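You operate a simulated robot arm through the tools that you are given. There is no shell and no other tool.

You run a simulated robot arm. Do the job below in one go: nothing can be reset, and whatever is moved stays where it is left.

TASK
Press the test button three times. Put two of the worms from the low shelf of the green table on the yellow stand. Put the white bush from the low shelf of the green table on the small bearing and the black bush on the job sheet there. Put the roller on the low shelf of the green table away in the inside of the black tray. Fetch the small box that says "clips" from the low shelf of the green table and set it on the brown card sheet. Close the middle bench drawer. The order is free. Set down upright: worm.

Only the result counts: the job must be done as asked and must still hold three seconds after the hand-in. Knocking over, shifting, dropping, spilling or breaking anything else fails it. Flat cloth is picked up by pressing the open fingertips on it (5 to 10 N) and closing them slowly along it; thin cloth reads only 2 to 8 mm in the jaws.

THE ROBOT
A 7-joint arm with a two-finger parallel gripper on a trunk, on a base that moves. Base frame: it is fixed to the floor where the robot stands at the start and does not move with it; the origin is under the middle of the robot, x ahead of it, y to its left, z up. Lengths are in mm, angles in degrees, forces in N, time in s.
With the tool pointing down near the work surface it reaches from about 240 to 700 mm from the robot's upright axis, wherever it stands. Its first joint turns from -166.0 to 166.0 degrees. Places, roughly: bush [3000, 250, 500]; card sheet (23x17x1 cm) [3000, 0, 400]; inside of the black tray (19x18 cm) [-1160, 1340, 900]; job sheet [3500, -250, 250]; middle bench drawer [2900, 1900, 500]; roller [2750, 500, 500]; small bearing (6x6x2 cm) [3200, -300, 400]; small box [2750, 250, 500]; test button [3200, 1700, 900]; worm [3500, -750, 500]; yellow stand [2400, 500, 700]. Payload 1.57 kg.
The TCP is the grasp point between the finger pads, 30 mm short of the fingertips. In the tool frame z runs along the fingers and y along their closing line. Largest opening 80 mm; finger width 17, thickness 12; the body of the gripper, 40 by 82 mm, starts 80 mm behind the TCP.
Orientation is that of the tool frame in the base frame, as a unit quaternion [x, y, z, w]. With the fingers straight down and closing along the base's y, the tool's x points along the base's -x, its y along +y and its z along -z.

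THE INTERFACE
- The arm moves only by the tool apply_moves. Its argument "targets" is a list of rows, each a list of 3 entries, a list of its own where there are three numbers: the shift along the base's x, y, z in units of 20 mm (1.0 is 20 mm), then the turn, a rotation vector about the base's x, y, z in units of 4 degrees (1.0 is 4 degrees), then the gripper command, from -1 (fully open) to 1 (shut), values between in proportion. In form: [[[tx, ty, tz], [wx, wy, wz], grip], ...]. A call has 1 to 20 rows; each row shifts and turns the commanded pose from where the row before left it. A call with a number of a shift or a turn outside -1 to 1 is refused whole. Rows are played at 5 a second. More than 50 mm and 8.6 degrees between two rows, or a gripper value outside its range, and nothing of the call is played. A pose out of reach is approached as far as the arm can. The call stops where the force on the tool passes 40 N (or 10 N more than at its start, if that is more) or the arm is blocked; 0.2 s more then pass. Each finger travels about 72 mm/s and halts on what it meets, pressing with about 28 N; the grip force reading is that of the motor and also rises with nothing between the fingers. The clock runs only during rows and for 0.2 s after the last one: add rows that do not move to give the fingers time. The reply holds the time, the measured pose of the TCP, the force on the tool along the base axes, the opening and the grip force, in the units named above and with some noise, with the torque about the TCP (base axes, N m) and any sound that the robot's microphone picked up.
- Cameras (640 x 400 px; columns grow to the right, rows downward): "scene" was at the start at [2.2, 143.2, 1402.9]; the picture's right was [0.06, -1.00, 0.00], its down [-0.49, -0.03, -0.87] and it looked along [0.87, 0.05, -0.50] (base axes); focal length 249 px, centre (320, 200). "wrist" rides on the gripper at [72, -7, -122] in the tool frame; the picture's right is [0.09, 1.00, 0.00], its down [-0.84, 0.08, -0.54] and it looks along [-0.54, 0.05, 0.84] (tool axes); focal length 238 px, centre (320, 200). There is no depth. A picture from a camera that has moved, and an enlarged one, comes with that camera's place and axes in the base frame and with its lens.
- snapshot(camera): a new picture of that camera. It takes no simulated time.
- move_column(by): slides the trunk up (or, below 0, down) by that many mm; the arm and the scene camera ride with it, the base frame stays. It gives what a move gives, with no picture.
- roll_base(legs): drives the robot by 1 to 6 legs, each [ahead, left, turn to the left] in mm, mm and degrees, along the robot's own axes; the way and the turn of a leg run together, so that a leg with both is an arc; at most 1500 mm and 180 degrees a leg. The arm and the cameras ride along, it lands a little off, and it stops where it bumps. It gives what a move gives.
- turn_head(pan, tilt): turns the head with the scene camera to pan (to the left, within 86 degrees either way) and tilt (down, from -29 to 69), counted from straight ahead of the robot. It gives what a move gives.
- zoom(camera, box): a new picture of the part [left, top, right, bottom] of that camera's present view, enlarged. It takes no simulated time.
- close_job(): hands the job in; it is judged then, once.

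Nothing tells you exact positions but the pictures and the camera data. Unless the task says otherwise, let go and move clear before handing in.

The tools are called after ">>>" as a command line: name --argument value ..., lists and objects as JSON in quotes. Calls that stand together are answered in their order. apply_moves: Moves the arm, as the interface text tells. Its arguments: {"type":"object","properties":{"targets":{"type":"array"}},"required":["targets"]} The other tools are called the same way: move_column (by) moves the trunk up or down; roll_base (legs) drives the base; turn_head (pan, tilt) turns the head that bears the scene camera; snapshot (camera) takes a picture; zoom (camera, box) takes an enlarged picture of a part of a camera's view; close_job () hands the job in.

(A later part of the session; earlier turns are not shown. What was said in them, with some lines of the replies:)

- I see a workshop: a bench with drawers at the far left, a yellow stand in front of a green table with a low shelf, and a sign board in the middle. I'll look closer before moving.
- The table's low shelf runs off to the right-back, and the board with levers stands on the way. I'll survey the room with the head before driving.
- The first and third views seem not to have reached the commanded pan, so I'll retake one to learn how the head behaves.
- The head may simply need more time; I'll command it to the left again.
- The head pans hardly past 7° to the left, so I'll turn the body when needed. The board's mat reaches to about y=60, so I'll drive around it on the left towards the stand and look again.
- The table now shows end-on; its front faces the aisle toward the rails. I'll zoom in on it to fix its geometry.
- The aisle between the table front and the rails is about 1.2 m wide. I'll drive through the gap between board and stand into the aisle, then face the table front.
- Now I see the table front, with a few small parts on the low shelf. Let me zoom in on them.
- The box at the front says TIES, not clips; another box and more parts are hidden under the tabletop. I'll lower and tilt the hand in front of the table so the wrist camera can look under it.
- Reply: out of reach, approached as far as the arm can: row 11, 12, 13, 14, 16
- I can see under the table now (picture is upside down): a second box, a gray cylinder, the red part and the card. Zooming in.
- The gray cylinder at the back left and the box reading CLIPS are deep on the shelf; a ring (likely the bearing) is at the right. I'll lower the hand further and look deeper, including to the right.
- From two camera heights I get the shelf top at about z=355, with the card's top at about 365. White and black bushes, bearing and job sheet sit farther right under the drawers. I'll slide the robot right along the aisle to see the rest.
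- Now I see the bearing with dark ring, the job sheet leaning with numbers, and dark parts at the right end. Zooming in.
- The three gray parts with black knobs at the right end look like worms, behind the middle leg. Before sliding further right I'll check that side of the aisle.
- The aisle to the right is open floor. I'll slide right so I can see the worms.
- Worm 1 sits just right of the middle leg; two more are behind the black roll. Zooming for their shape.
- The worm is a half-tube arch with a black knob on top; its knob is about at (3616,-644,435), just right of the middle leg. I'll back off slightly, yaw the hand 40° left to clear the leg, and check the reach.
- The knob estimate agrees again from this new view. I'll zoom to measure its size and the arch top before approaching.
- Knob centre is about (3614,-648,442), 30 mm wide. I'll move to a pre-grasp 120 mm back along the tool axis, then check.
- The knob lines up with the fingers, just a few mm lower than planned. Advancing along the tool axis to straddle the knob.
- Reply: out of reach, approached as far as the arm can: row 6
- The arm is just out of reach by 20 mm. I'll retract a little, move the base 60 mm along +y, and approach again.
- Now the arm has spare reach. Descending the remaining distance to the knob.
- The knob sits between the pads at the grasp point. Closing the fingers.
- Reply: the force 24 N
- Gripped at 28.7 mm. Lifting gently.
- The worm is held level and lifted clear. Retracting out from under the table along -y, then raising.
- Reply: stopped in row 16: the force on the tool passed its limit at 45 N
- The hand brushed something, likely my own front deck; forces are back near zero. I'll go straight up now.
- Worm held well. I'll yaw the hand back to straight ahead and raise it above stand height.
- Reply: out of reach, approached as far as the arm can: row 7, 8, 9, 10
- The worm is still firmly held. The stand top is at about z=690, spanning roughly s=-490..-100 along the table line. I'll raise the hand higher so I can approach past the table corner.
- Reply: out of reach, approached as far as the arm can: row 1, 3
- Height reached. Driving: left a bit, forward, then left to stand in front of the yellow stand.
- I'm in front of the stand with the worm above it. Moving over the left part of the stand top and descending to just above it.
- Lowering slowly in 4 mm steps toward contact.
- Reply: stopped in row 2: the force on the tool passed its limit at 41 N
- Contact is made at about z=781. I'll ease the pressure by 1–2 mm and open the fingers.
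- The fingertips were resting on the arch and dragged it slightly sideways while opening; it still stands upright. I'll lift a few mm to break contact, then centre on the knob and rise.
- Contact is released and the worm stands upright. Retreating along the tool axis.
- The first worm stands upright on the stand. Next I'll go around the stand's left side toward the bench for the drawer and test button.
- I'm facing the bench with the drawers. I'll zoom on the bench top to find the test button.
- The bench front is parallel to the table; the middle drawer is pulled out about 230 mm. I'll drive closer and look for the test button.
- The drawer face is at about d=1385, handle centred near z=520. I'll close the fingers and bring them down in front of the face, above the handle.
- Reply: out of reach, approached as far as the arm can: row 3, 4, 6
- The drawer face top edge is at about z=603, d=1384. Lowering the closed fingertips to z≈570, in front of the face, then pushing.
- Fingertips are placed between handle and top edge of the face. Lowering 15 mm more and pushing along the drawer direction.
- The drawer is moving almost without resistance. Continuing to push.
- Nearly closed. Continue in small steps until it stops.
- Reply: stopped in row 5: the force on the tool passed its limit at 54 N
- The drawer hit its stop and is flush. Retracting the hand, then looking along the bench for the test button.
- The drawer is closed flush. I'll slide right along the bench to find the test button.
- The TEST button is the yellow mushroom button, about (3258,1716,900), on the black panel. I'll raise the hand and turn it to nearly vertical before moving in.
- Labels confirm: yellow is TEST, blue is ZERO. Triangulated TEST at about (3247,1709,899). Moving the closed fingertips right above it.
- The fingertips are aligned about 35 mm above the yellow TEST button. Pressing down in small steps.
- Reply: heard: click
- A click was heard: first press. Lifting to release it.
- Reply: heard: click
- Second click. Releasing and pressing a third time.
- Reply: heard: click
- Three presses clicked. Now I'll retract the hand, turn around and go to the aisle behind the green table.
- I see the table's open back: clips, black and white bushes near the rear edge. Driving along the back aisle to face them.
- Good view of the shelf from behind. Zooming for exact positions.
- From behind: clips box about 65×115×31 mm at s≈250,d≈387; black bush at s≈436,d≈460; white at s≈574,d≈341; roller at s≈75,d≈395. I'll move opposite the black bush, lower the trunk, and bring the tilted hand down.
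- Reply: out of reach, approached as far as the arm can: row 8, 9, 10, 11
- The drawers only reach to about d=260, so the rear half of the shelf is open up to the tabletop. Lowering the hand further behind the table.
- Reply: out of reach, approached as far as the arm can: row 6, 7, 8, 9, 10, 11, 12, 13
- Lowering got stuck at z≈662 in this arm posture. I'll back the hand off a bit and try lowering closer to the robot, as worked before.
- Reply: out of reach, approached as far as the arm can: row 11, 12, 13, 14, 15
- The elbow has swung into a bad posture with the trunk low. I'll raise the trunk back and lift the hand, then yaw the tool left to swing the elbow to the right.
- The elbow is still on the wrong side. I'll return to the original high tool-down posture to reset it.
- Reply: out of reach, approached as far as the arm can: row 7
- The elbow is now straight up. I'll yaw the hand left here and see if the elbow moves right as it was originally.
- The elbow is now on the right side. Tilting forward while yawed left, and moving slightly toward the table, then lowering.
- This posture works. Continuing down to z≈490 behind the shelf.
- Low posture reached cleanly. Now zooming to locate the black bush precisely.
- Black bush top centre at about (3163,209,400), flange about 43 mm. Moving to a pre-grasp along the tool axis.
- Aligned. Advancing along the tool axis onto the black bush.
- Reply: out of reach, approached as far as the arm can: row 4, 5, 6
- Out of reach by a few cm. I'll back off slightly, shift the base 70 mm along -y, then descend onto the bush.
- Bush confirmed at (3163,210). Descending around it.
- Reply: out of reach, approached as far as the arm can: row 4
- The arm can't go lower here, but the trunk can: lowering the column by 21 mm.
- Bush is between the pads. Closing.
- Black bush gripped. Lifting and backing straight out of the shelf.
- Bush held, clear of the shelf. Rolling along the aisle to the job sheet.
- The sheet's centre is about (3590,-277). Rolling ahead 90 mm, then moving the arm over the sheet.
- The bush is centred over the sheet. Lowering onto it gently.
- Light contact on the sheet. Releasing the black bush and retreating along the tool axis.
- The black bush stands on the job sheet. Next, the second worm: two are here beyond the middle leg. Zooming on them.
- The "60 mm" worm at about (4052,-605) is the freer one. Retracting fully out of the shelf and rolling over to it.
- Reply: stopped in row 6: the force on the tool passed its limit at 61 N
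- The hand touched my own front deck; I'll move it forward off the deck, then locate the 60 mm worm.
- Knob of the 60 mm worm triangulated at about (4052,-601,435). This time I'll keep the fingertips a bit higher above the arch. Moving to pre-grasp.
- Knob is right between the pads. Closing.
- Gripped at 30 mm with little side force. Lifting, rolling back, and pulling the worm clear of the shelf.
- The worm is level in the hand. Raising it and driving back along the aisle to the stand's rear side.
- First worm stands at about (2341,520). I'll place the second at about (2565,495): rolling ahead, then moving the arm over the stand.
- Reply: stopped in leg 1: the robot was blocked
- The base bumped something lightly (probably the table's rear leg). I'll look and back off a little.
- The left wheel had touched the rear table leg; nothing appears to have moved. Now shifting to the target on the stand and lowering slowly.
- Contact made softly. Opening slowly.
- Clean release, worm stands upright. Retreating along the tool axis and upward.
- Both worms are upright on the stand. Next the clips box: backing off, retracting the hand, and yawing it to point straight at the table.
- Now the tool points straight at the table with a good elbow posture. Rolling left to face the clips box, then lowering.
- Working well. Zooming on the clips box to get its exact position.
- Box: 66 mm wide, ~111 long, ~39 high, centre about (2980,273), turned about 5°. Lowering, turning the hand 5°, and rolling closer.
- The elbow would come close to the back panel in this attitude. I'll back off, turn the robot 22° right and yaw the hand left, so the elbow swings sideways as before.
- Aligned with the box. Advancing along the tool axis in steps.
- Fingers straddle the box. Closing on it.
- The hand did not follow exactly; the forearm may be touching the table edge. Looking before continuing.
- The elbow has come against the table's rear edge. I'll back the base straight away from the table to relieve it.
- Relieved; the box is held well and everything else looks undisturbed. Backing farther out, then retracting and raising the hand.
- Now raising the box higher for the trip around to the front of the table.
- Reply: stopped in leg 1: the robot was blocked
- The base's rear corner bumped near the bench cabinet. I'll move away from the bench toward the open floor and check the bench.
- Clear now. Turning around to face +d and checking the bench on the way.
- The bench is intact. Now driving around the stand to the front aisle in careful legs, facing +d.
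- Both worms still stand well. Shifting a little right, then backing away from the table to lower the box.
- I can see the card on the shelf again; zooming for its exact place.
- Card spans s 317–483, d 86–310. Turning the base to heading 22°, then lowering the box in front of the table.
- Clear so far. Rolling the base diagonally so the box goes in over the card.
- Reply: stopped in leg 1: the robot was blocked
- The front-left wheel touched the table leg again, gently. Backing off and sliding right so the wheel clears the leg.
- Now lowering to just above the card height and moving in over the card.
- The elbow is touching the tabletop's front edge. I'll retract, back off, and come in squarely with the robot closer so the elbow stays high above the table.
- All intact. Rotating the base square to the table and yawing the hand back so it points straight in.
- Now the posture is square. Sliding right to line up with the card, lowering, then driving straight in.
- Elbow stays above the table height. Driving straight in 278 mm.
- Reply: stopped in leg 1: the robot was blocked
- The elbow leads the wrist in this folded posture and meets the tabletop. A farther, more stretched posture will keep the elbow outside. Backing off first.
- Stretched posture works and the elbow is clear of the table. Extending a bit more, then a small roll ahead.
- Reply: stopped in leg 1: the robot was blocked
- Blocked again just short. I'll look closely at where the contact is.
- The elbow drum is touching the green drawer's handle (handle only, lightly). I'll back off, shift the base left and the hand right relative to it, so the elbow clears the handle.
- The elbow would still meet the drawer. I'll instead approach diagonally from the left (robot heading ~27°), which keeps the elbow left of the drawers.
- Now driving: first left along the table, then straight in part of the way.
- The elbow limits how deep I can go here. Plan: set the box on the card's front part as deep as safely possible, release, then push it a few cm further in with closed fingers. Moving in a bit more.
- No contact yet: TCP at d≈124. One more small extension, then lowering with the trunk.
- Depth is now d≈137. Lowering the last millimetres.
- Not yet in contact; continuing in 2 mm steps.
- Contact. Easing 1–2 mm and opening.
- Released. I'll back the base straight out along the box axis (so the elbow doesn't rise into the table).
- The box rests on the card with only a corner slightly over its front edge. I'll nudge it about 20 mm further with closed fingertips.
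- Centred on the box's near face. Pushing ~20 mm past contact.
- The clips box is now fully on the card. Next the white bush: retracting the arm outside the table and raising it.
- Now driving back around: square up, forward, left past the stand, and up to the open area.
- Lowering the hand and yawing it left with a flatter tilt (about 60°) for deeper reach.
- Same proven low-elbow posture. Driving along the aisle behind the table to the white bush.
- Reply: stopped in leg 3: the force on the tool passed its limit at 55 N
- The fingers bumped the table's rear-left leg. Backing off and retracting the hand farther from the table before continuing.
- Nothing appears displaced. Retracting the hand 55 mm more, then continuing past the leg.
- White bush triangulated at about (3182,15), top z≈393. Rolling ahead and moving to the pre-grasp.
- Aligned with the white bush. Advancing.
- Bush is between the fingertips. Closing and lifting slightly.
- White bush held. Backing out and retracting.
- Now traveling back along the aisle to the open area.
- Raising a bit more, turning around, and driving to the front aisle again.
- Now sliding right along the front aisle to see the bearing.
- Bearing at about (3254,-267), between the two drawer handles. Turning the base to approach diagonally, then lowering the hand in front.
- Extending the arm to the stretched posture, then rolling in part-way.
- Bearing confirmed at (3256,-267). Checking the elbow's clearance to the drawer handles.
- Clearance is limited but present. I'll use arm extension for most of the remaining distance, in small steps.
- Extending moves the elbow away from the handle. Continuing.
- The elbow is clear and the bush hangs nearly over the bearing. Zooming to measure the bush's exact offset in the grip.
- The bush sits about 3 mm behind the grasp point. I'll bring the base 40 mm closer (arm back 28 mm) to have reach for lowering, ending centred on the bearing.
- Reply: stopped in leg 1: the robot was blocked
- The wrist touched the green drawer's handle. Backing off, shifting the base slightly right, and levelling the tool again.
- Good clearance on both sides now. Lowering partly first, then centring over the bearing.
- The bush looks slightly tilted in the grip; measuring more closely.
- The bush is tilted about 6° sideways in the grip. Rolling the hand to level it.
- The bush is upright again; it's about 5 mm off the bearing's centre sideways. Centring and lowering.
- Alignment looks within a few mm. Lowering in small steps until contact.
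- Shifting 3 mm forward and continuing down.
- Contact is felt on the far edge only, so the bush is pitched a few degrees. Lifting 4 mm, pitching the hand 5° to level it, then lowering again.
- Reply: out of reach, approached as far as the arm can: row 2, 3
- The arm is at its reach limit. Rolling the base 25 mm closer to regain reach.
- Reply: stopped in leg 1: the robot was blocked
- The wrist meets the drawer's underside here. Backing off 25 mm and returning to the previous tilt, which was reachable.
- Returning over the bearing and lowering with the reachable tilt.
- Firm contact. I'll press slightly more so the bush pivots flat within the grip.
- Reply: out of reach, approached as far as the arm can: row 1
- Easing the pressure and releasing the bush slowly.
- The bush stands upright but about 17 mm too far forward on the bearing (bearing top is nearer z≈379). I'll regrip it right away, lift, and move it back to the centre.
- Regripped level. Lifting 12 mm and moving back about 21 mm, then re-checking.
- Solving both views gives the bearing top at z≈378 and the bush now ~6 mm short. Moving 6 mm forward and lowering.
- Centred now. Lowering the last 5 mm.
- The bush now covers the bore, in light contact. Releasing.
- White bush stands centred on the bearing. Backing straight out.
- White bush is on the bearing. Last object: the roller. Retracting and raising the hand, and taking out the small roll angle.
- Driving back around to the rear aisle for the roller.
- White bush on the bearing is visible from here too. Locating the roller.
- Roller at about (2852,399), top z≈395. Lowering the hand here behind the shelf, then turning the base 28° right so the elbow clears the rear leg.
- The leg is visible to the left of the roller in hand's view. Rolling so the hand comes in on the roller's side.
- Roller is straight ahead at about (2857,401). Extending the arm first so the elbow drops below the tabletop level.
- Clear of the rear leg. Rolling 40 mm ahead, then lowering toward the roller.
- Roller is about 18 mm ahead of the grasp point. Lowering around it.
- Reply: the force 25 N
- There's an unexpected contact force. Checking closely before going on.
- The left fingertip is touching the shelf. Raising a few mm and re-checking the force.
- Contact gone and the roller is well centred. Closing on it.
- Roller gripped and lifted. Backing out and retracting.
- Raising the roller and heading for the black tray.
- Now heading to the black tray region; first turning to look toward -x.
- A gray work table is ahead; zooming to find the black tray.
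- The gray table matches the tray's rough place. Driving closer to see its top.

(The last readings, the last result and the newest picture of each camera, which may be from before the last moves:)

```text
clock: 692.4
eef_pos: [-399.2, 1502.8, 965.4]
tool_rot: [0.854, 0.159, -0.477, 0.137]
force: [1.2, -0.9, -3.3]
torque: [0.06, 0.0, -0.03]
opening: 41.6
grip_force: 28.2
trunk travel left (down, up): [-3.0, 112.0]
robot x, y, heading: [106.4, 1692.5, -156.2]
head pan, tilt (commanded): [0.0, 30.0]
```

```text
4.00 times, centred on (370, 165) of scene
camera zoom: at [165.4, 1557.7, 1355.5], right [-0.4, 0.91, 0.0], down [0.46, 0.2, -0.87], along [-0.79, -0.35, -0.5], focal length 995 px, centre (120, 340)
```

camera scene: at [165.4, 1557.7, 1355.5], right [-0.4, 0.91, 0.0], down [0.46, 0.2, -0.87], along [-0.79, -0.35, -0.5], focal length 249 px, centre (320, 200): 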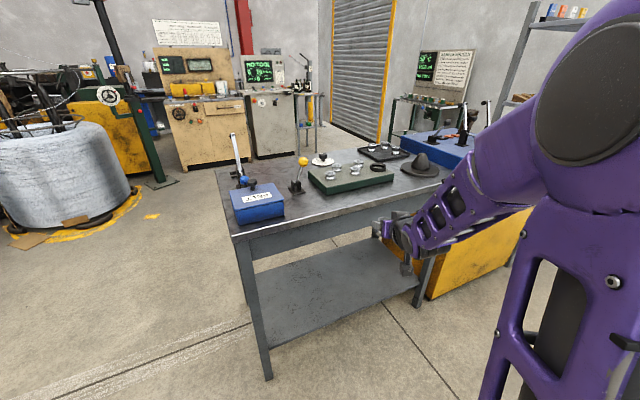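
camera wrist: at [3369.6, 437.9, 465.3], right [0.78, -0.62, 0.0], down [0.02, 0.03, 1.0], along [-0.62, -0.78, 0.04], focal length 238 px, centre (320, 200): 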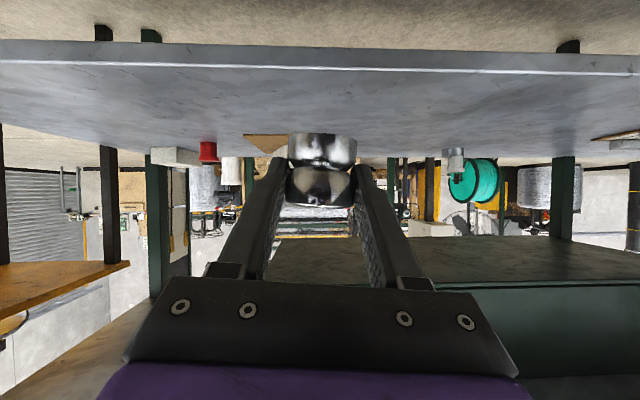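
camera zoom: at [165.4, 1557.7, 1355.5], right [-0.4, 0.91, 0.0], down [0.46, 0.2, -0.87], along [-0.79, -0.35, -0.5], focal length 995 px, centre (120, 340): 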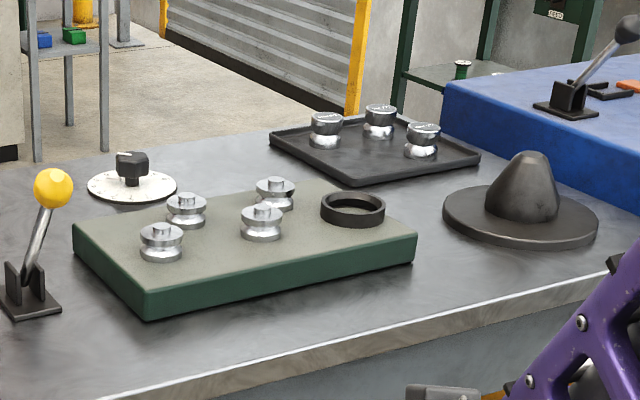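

The black tray already holds three rollers; its quadrant nearest me and toward the near end is free, about (-1088,1351). I'll move to a staging place and refine.

>>> roll_base --legs '[[358, -378, 0], [0, 0, 15.9]]'

>>> turn_head --pan 0 --tilt 35

>>> snapshot --camera "scene"

>>> snapshot --camera "wrist"

```text
clock: 697.5
eef_pos: [-813.3, 1577.2, 965.1]
tool_rot: [0.824, 0.272, -0.454, 0.199]
force: [0.3, -0.7, -2.8]
torque: [0.02, -0.02, -0.01]
opening: 41.4
grip_force: 27.5
trunk travel left (down, up): [-3.0, 112.0]
robot x, y, heading: [-375.2, 1891.4, -140.8]
head pan, tilt (commanded): [0.0, 30.0]
```

```text
clock: 698.2
eef_pos: [-813.0, 1576.0, 964.9]
tool_rot: [0.825, 0.272, -0.454, 0.2]
force: [-0.5, 0.0, -3.4]
torque: [0.01, -0.05, 0.02]
opening: 41.8
grip_force: 27.9
trunk travel left (down, up): [-3.0, 112.0]
robot x, y, heading: [-374.7, 1892.6, -140.7]
head pan, tilt (commanded): [0.0, 35.0]
```

```text
taken
camera scene: at [-281.4, 1781.8, 1347.7], right [-0.63, 0.77, 0.0], down [0.44, 0.36, -0.82], along [-0.63, -0.52, -0.57], focal length 249 px, centre (320, 200)
```

scene: 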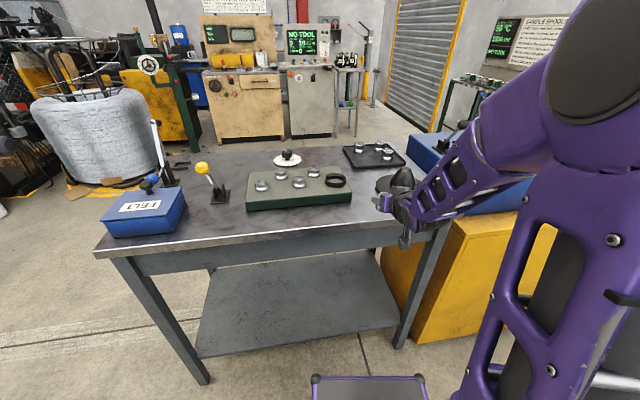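

```text
taken
camera wrist: at [-706.5, 1670.5, 964.4], right [0.67, -0.74, 0.0], down [0.03, 0.03, 1.0], along [-0.74, -0.67, 0.04], focal length 238 px, centre (320, 200)
```

wrist: 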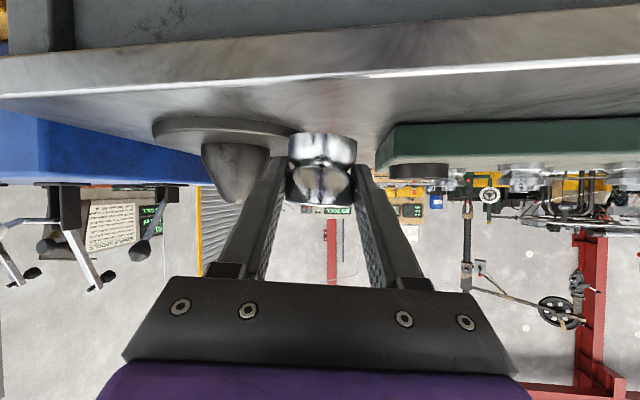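

>>> zoom --camera "scene" --box '[320, 120, 460, 210]'

```text
4.44 times, centred on (390, 165) of scene
camera zoom: at [-281.4, 1781.8, 1347.7], right [-0.63, 0.77, 0.0], down [0.44, 0.36, -0.82], along [-0.63, -0.52, -0.57], focal length 1105 px, centre (9, 356)
```

zoom: 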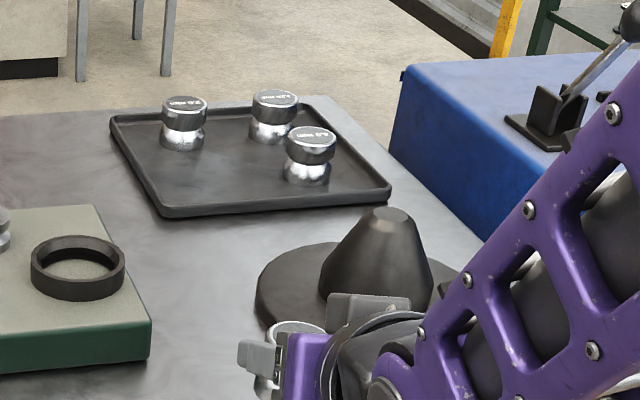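

Free spot in the tray: about (-1095,1346), ~90 mm from the other rollers. Raising a bit, rolling ahead, and extending over it.

>>> apply_moves --targets '[[[0, 0, 1], [0, 0, 0], 1], [[0, 0, 1], [0, 0, 0], 1]]'

>>> roll_base --legs '[[190, 0, 0]]'

>>> snapshot --camera "scene"

>>> snapshot --camera "wrist"

```text
clock: 698.8
eef_pos: [-814.1, 1577.8, 1006.2]
tool_rot: [0.824, 0.273, -0.454, 0.2]
force: [0.4, 0.2, -2.5]
torque: [0.04, -0.02, 0.0]
opening: 41.6
grip_force: 27.7
trunk travel left (down, up): [-3.0, 112.0]
robot x, y, heading: [-373.9, 1890.7, -140.5]
head pan, tilt (commanded): [0.0, 35.0]
```

```text
clock: 700.5
eef_pos: [-959.6, 1455.3, 1002.8]
tool_rot: [0.825, 0.274, -0.452, 0.201]
force: [-0.3, 0.2, -3.4]
torque: [0.05, -0.02, 0.0]
opening: 41.6
grip_force: 27.8
trunk travel left (down, up): [-3.0, 112.0]
robot x, y, heading: [-519.9, 1770.3, -140.2]
head pan, tilt (commanded): [0.0, 35.0]
stopped in leg 1: the robot was blocked; the commanded pose is now the measured one
```

```text
taken
camera scene: at [-428.3, 1662.3, 1347.6], right [-0.64, 0.77, 0.0], down [0.44, 0.36, -0.82], along [-0.63, -0.52, -0.57], focal length 249 px, centre (320, 200)
```

scene: 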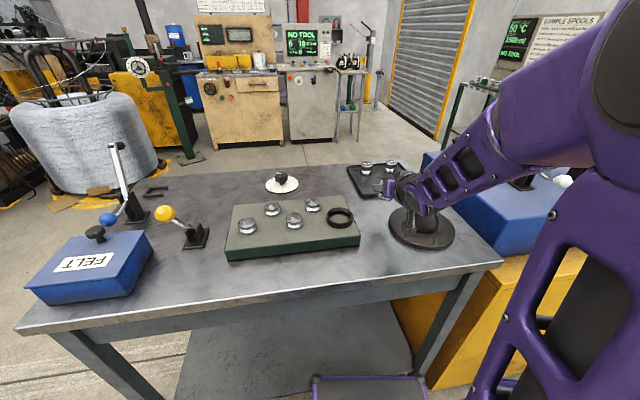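

```text
taken
camera wrist: at [-853.0, 1549.7, 1003.4], right [0.67, -0.74, 0.0], down [0.02, 0.03, 1.0], along [-0.74, -0.67, 0.04], focal length 238 px, centre (320, 200)
```

wrist: 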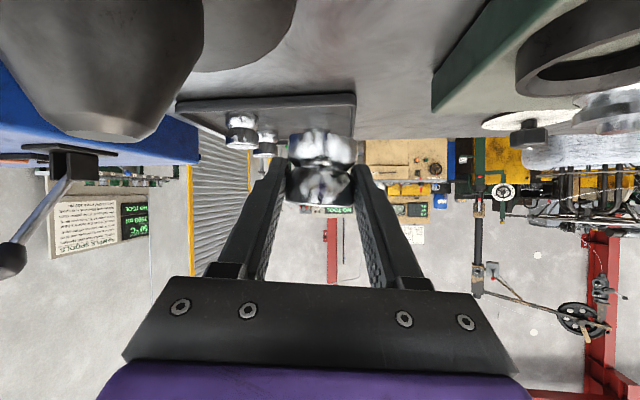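

It touched something at the very end of the move; backing off 12 mm. Then extending the arm over the tray.

>>> roll_base --legs '[[-12, 0, 0]]'

>>> apply_moves --targets '[[[-0.71, -0.57, 0], [0, 0, 0], 1], [[-0.71, -0.57, 0], [0, 0, 0], 1], [[-0.71, -0.57, 0], [0, 0, 0], 1], [[-0.71, -0.57, 0], [0, 0, 0], 1], [[-0.71, -0.57, 0], [0, 0, 0], 1], [[-0.71, -0.57, 0], [0, 0, 0], 1]]'

>>> snapshot --camera "wrist"

>>> zoom --camera "scene" --box '[300, 130, 480, 260]'

```text
clock: 701.2
eef_pos: [-950.0, 1464.4, 1003.8]
tool_rot: [0.824, 0.275, -0.453, 0.201]
force: [0.2, 0.3, -3.9]
torque: [0.03, -0.05, -0.04]
opening: 41.4
grip_force: 28.4
trunk travel left (down, up): [-3.0, 112.0]
robot x, y, heading: [-510.0, 1776.1, -140.6]
head pan, tilt (commanded): [0.0, 35.0]
```

```text
clock: 702.6
eef_pos: [-1035.7, 1394.2, 1004.7]
tool_rot: [0.825, 0.274, -0.453, 0.2]
force: [0.5, 0.8, -2.4]
torque: [0.03, 0.01, -0.02]
opening: 41.5
grip_force: 27.9
trunk travel left (down, up): [-3.0, 112.0]
robot x, y, heading: [-511.2, 1781.7, -140.6]
head pan, tilt (commanded): [0.0, 35.0]
```

```text
taken
camera wrist: at [-929.5, 1488.5, 1004.4], right [0.67, -0.74, 0.0], down [0.03, 0.03, 1.0], along [-0.74, -0.67, 0.04], focal length 238 px, centre (320, 200)
```

wrist: 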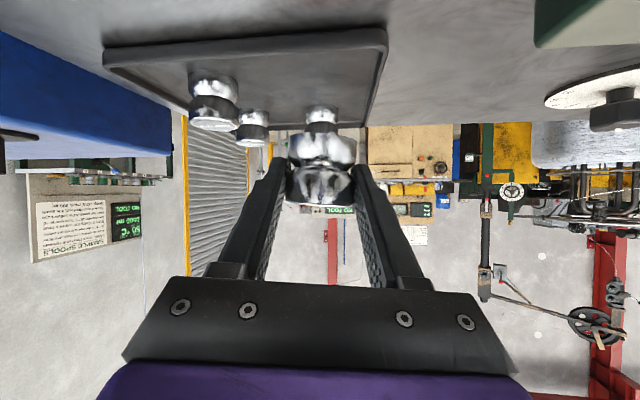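

```text
3.08 times, centred on (390, 195) of scene
camera zoom: at [-419.0, 1669.9, 1347.7], right [-0.64, 0.77, 0.0], down [0.44, 0.36, -0.82], along [-0.63, -0.52, -0.57], focal length 765 px, centre (105, 215)
```

zoom: 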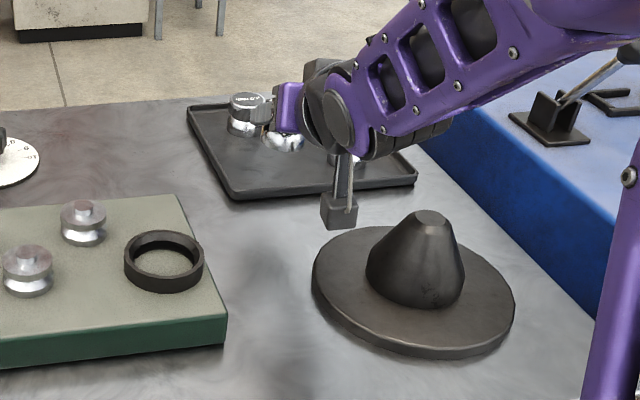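

Over the tray now. Moving the last 70 mm to the free quadrant and lowering part-way.

>>> apply_moves --targets '[[[-0.704, -0.563, 0], [0, 0, 0], 1], [[-0.704, -0.563, 0], [0, 0, 0], 1], [[-0.704, -0.563, 0], [0, 0, 0], 1], [[-0.704, -0.563, 0], [0, 0, 0], 1], [[0, 0, -0.8], [0, 0, 0], 1], [[0, 0, -0.8], [0, 0, 0], 1]]'

>>> snapshot --camera "wrist"

>>> zoom --camera "scene" --box '[300, 130, 480, 260]'

```text
clock: 704.0
eef_pos: [-1091.4, 1350.5, 972.3]
tool_rot: [0.824, 0.274, -0.454, 0.2]
force: [0.4, 0.2, -2.3]
torque: [0.02, -0.06, 0.03]
opening: 41.6
grip_force: 27.7
trunk travel left (down, up): [-3.0, 112.0]
robot x, y, heading: [-511.9, 1778.0, -140.7]
head pan, tilt (commanded): [0.0, 35.0]
```

```text
taken
camera wrist: at [-985.5, 1443.1, 971.8], right [0.67, -0.74, 0.0], down [0.03, 0.03, 1.0], along [-0.74, -0.67, 0.04], focal length 238 px, centre (320, 200)
```

wrist: 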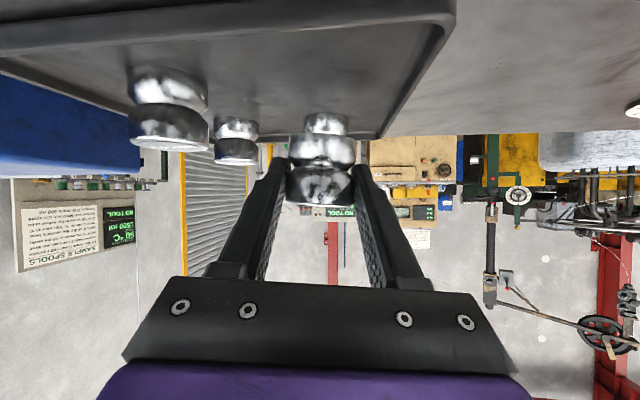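

```text
3.08 times, centred on (390, 195) of scene
camera zoom: at [-419.1, 1669.8, 1347.7], right [-0.64, 0.77, 0.0], down [0.44, 0.36, -0.82], along [-0.63, -0.52, -0.57], focal length 765 px, centre (105, 215)
```

zoom: 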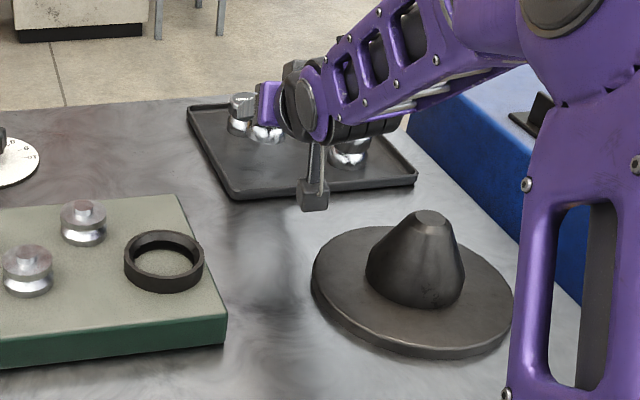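

Roller is above the free quadrant with good gaps. Lowering slowly to the tray floor.

>>> apply_moves --targets '[[[0, 0, -0.7], [0, 0, 0], 1], [[0, 0, -0.5], [0, 0, 0], 1], [[0, 0, -0.3], [0, 0, 0], 1], [[0, 0, 0], [0, 0, 0], 1]]'

>>> snapshot --camera "wrist"

```text
clock: 705.0
eef_pos: [-1091.7, 1349.8, 941.7]
tool_rot: [0.824, 0.274, -0.453, 0.201]
force: [-0.1, -0.6, -3.0]
torque: [0.05, -0.04, 0.01]
opening: 41.6
grip_force: 28.1
trunk travel left (down, up): [-3.0, 112.0]
robot x, y, heading: [-511.0, 1778.2, -140.4]
head pan, tilt (commanded): [0.0, 35.0]
```

```text
taken
camera wrist: at [-985.5, 1443.6, 941.3], right [0.67, -0.74, 0.0], down [0.03, 0.03, 1.0], along [-0.74, -0.67, 0.04], focal length 238 px, centre (320, 200)
```

wrist: 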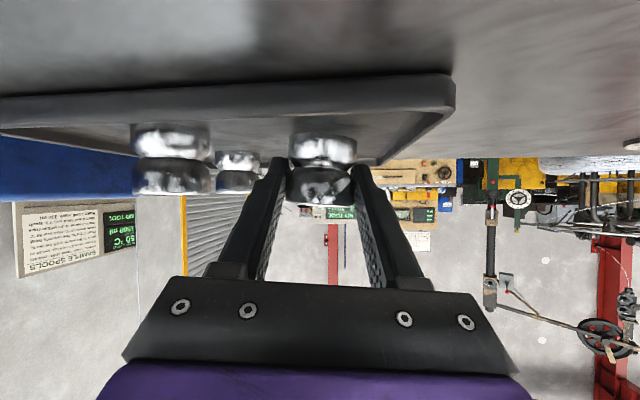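

>>> apply_moves --targets '[[[0, 0, -0.15], [0, 0, 0], 1], [[0, 0, -0.1], [0, 0, 0], 1], [[0, 0, 0], [0, 0, 0], 1]]'

>>> apply_moves --targets '[[[0, 0, -0.1], [0, 0, 0], 1], [[0, 0, 0], [0, 0, 0], 1]]'

>>> apply_moves --targets '[[[0, 0, -0.1], [0, 0, 0], 1], [[0, 0, 0], [0, 0, 0], 1]]'

```text
clock: 705.8
eef_pos: [-1093.0, 1348.7, 936.0]
tool_rot: [0.824, 0.275, -0.453, 0.201]
force: [-0.2, 0.5, -4.2]
torque: [0.04, -0.03, 0.01]
opening: 41.6
grip_force: 28.2
trunk travel left (down, up): [-3.0, 112.0]
robot x, y, heading: [-512.0, 1779.3, -140.8]
head pan, tilt (commanded): [0.0, 35.0]
```

```text
clock: 706.4
eef_pos: [-1092.8, 1349.8, 937.6]
tool_rot: [0.823, 0.273, -0.456, 0.2]
force: [1.2, 0.6, 4.9]
torque: [0.05, 0.13, 0.02]
opening: 41.7
grip_force: 28.6
trunk travel left (down, up): [-3.0, 112.0]
robot x, y, heading: [-510.4, 1776.0, -140.1]
head pan, tilt (commanded): [0.0, 35.0]
```

```text
clock: 707.0
eef_pos: [-1093.1, 1348.3, 937.2]
tool_rot: [0.823, 0.273, -0.456, 0.201]
force: [0.1, -0.3, 14.9]
torque: [0.14, 0.34, -0.01]
opening: 41.6
grip_force: 28.2
trunk travel left (down, up): [-3.0, 112.0]
robot x, y, heading: [-510.2, 1777.1, -140.5]
head pan, tilt (commanded): [0.0, 35.0]
```

Contact with the tray floor. Easing 2 mm and opening just enough to release.

>>> apply_moves --targets '[[[0, 0, 0.12], [0, 0, 0], 1], [[0, 0, 0], [0, 0, 0], 0], [[0, 0, 0], [0, 0, 0], -0.2], [[0, 0, 0], [0, 0, 0], -0.45], [[0, 0, 0], [0, 0, 0], -0.55], [[0, 0, 0], [0, 0, 0], -0.55]]'

>>> snapshot --camera "wrist"

```text
clock: 708.4
eef_pos: [-1094.1, 1349.6, 935.6]
tool_rot: [0.824, 0.275, -0.453, 0.201]
force: [0.2, -0.2, 0.2]
torque: [0.03, 0.03, 0.0]
opening: 62.1
grip_force: 0.0
trunk travel left (down, up): [-3.0, 112.0]
robot x, y, heading: [-508.8, 1778.1, -140.5]
head pan, tilt (commanded): [0.0, 35.0]
```

```text
taken
camera wrist: at [-985.6, 1443.4, 935.4], right [0.67, -0.74, 0.0], down [0.03, 0.03, 1.0], along [-0.74, -0.67, 0.04], focal length 238 px, centre (320, 200)
```

wrist: 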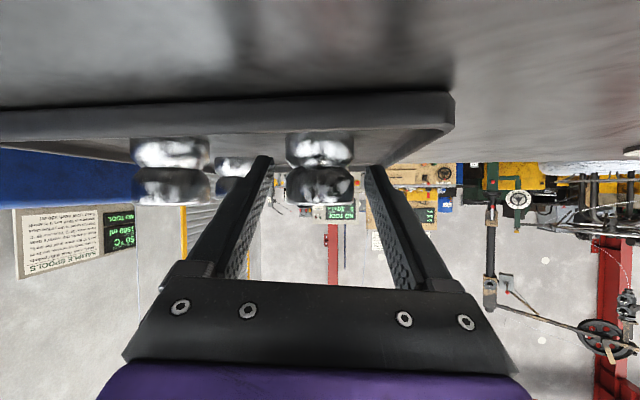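

Roller stands in the tray. Retreating up and back.

>>> apply_moves --targets '[[[0.3, 0.27, 0.3], [0, 0, 0], -0.55], [[0.4, 0.35, 0.5], [0, 0, 0], -0.55], [[0.48, 0.433, 0.5], [0, 0, 0], -0.55], [[0.48, 0.433, 0.5], [0, 0, 0], -0.55], [[0.48, 0.433, 0.5], [0, 0, 0], -0.55], [[0.48, 0.433, 0.5], [0, 0, 0], -0.55], [[0.6, 0.49, 0.5], [0, 0, 0], -0.55], [[0.7, 0.57, 0.3], [0, 0, 0], -0.55], [[0.7, 0.57, 0.3], [0, 0, 0], -0.55]]'

>>> snapshot --camera "wrist"

>>> zoom --camera "scene" --box '[300, 130, 480, 260]'

```text
clock: 710.4
eef_pos: [-999.1, 1429.5, 1012.6]
tool_rot: [0.824, 0.274, -0.454, 0.2]
force: [0.2, -0.5, 0.3]
torque: [0.0, 0.0, -0.02]
opening: 61.9
grip_force: 0.0
trunk travel left (down, up): [-3.0, 112.0]
robot x, y, heading: [-508.8, 1782.1, -140.5]
head pan, tilt (commanded): [0.0, 35.0]
```

```text
taken
camera wrist: at [-892.9, 1522.7, 1013.8], right [0.67, -0.74, 0.0], down [0.03, 0.03, 1.0], along [-0.74, -0.67, 0.04], focal length 238 px, centre (320, 200)
```

wrist: 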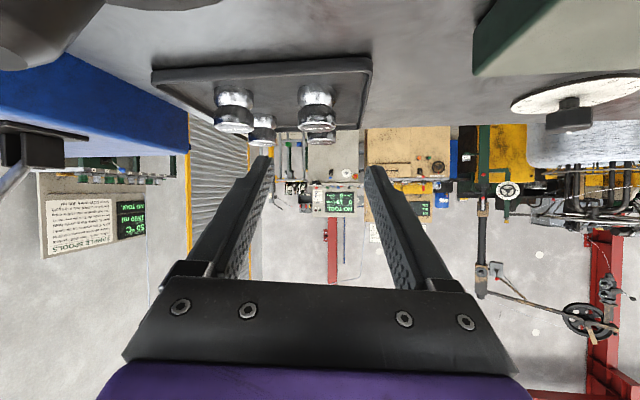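

```text
3.08 times, centred on (390, 195) of scene
camera zoom: at [-419.1, 1669.8, 1347.6], right [-0.64, 0.77, 0.0], down [0.44, 0.36, -0.82], along [-0.63, -0.52, -0.57], focal length 765 px, centre (105, 215)
```

zoom: 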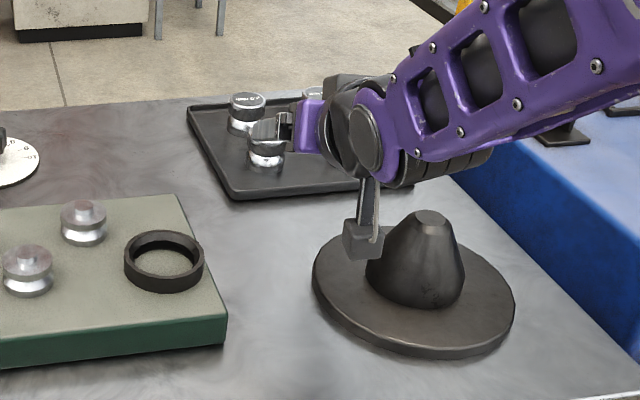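

All four rollers are in the tray. Raising and backing away to check.

>>> apply_moves --targets '[[[0, 0, 0.8], [0, 0, 0], -0.55], [[0, 0, 0.8], [0, 0, 0], -0.55]]'

>>> roll_base --legs '[[-250, 0, 0]]'

>>> snapshot --camera "scene"

>>> zoom --camera "scene" --box '[310, 120, 450, 210]'

```text
clock: 711.0
eef_pos: [-999.0, 1428.3, 1046.1]
tool_rot: [0.825, 0.274, -0.453, 0.2]
force: [-0.8, -0.2, -0.2]
torque: [0.03, 0.0, -0.02]
opening: 61.9
grip_force: 0.1
trunk travel left (down, up): [-3.0, 112.0]
robot x, y, heading: [-512.0, 1779.6, -140.5]
head pan, tilt (commanded): [0.0, 35.0]
```

```text
clock: 712.9
eef_pos: [-807.2, 1585.2, 1045.3]
tool_rot: [0.824, 0.274, -0.453, 0.201]
force: [-0.7, -0.2, -0.1]
torque: [-0.02, -0.03, 0.01]
opening: 62.2
grip_force: 0.0
trunk travel left (down, up): [-3.0, 112.0]
robot x, y, heading: [-321.3, 1934.3, -140.5]
head pan, tilt (commanded): [0.0, 35.0]
```

```text
taken
camera scene: at [-226.5, 1828.8, 1347.7], right [-0.64, 0.77, 0.0], down [0.44, 0.37, -0.82], along [-0.63, -0.52, -0.57], focal length 249 px, centre (320, 200)
```

scene: 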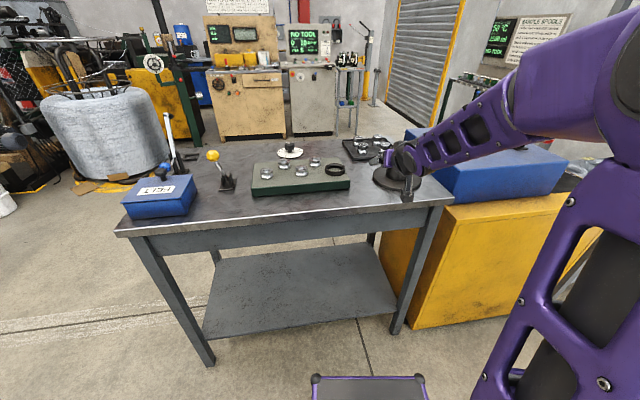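

```text
4.44 times, centred on (380, 165) of scene
camera zoom: at [-226.5, 1828.8, 1347.7], right [-0.64, 0.77, 0.0], down [0.44, 0.37, -0.82], along [-0.63, -0.52, -0.57], focal length 1105 px, centre (53, 356)
```

zoom: 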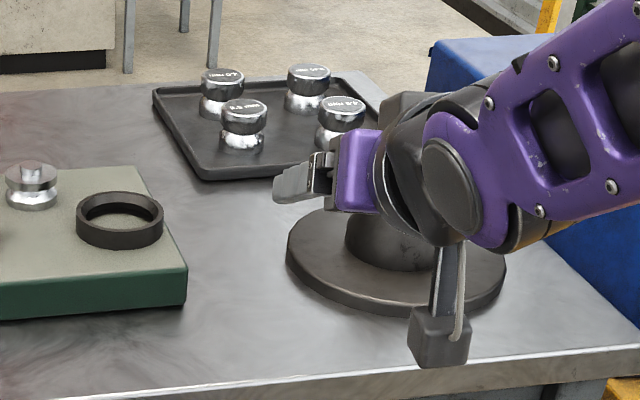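

Everything requested is in place. The test button was pressed three times with three clicks heard, and the middle drawer is closed. Two worms stand upright on the stand, the white bush is on the bearing, and the black bush is on the job sheet. The clips box is on the card and the roller is in the black tray. The hand is open and clear, so I'm handing in.

>>> close_job

```text
The job is handed in.
```

I handed the job in with every part of it done. I saw each item in place at some point after setting it, but I did not do one last walk-round, and the hand-in gave no verdict.

| Part of the job | Result |
|---|---|
| Test button | Pressed three times; a click was heard each time |
| Two worms | On the yellow stand, upright (the 75 mm and the 60 mm) |
| White bush | Standing on the small bearing, covering its bore |
| Black bush | Standing on the paper of the job sheet |
| Roller | Upright in the black tray, beside the three rollers already there |
| Clips box | Fully on the brown card sheet |
| Middle bench drawer | Closed flush |

- **Bumps:** The base or arm ran into furniture several times. It hit the green table's legs and drawer handles, the front of the bench by its drawers, and something low at the gray table with the black tray. The hardest was 55 N, when the fingers hit the green table's rear-left leg. In the pictures I took afterwards, nothing looked moved or knocked over.
- **Repositioning:** I first set the white bush about 15 mm off the bearing's centre, then regripped it and centred it. After letting go of the clips box, I pushed it about 20 mm further onto the card with closed fingertips.
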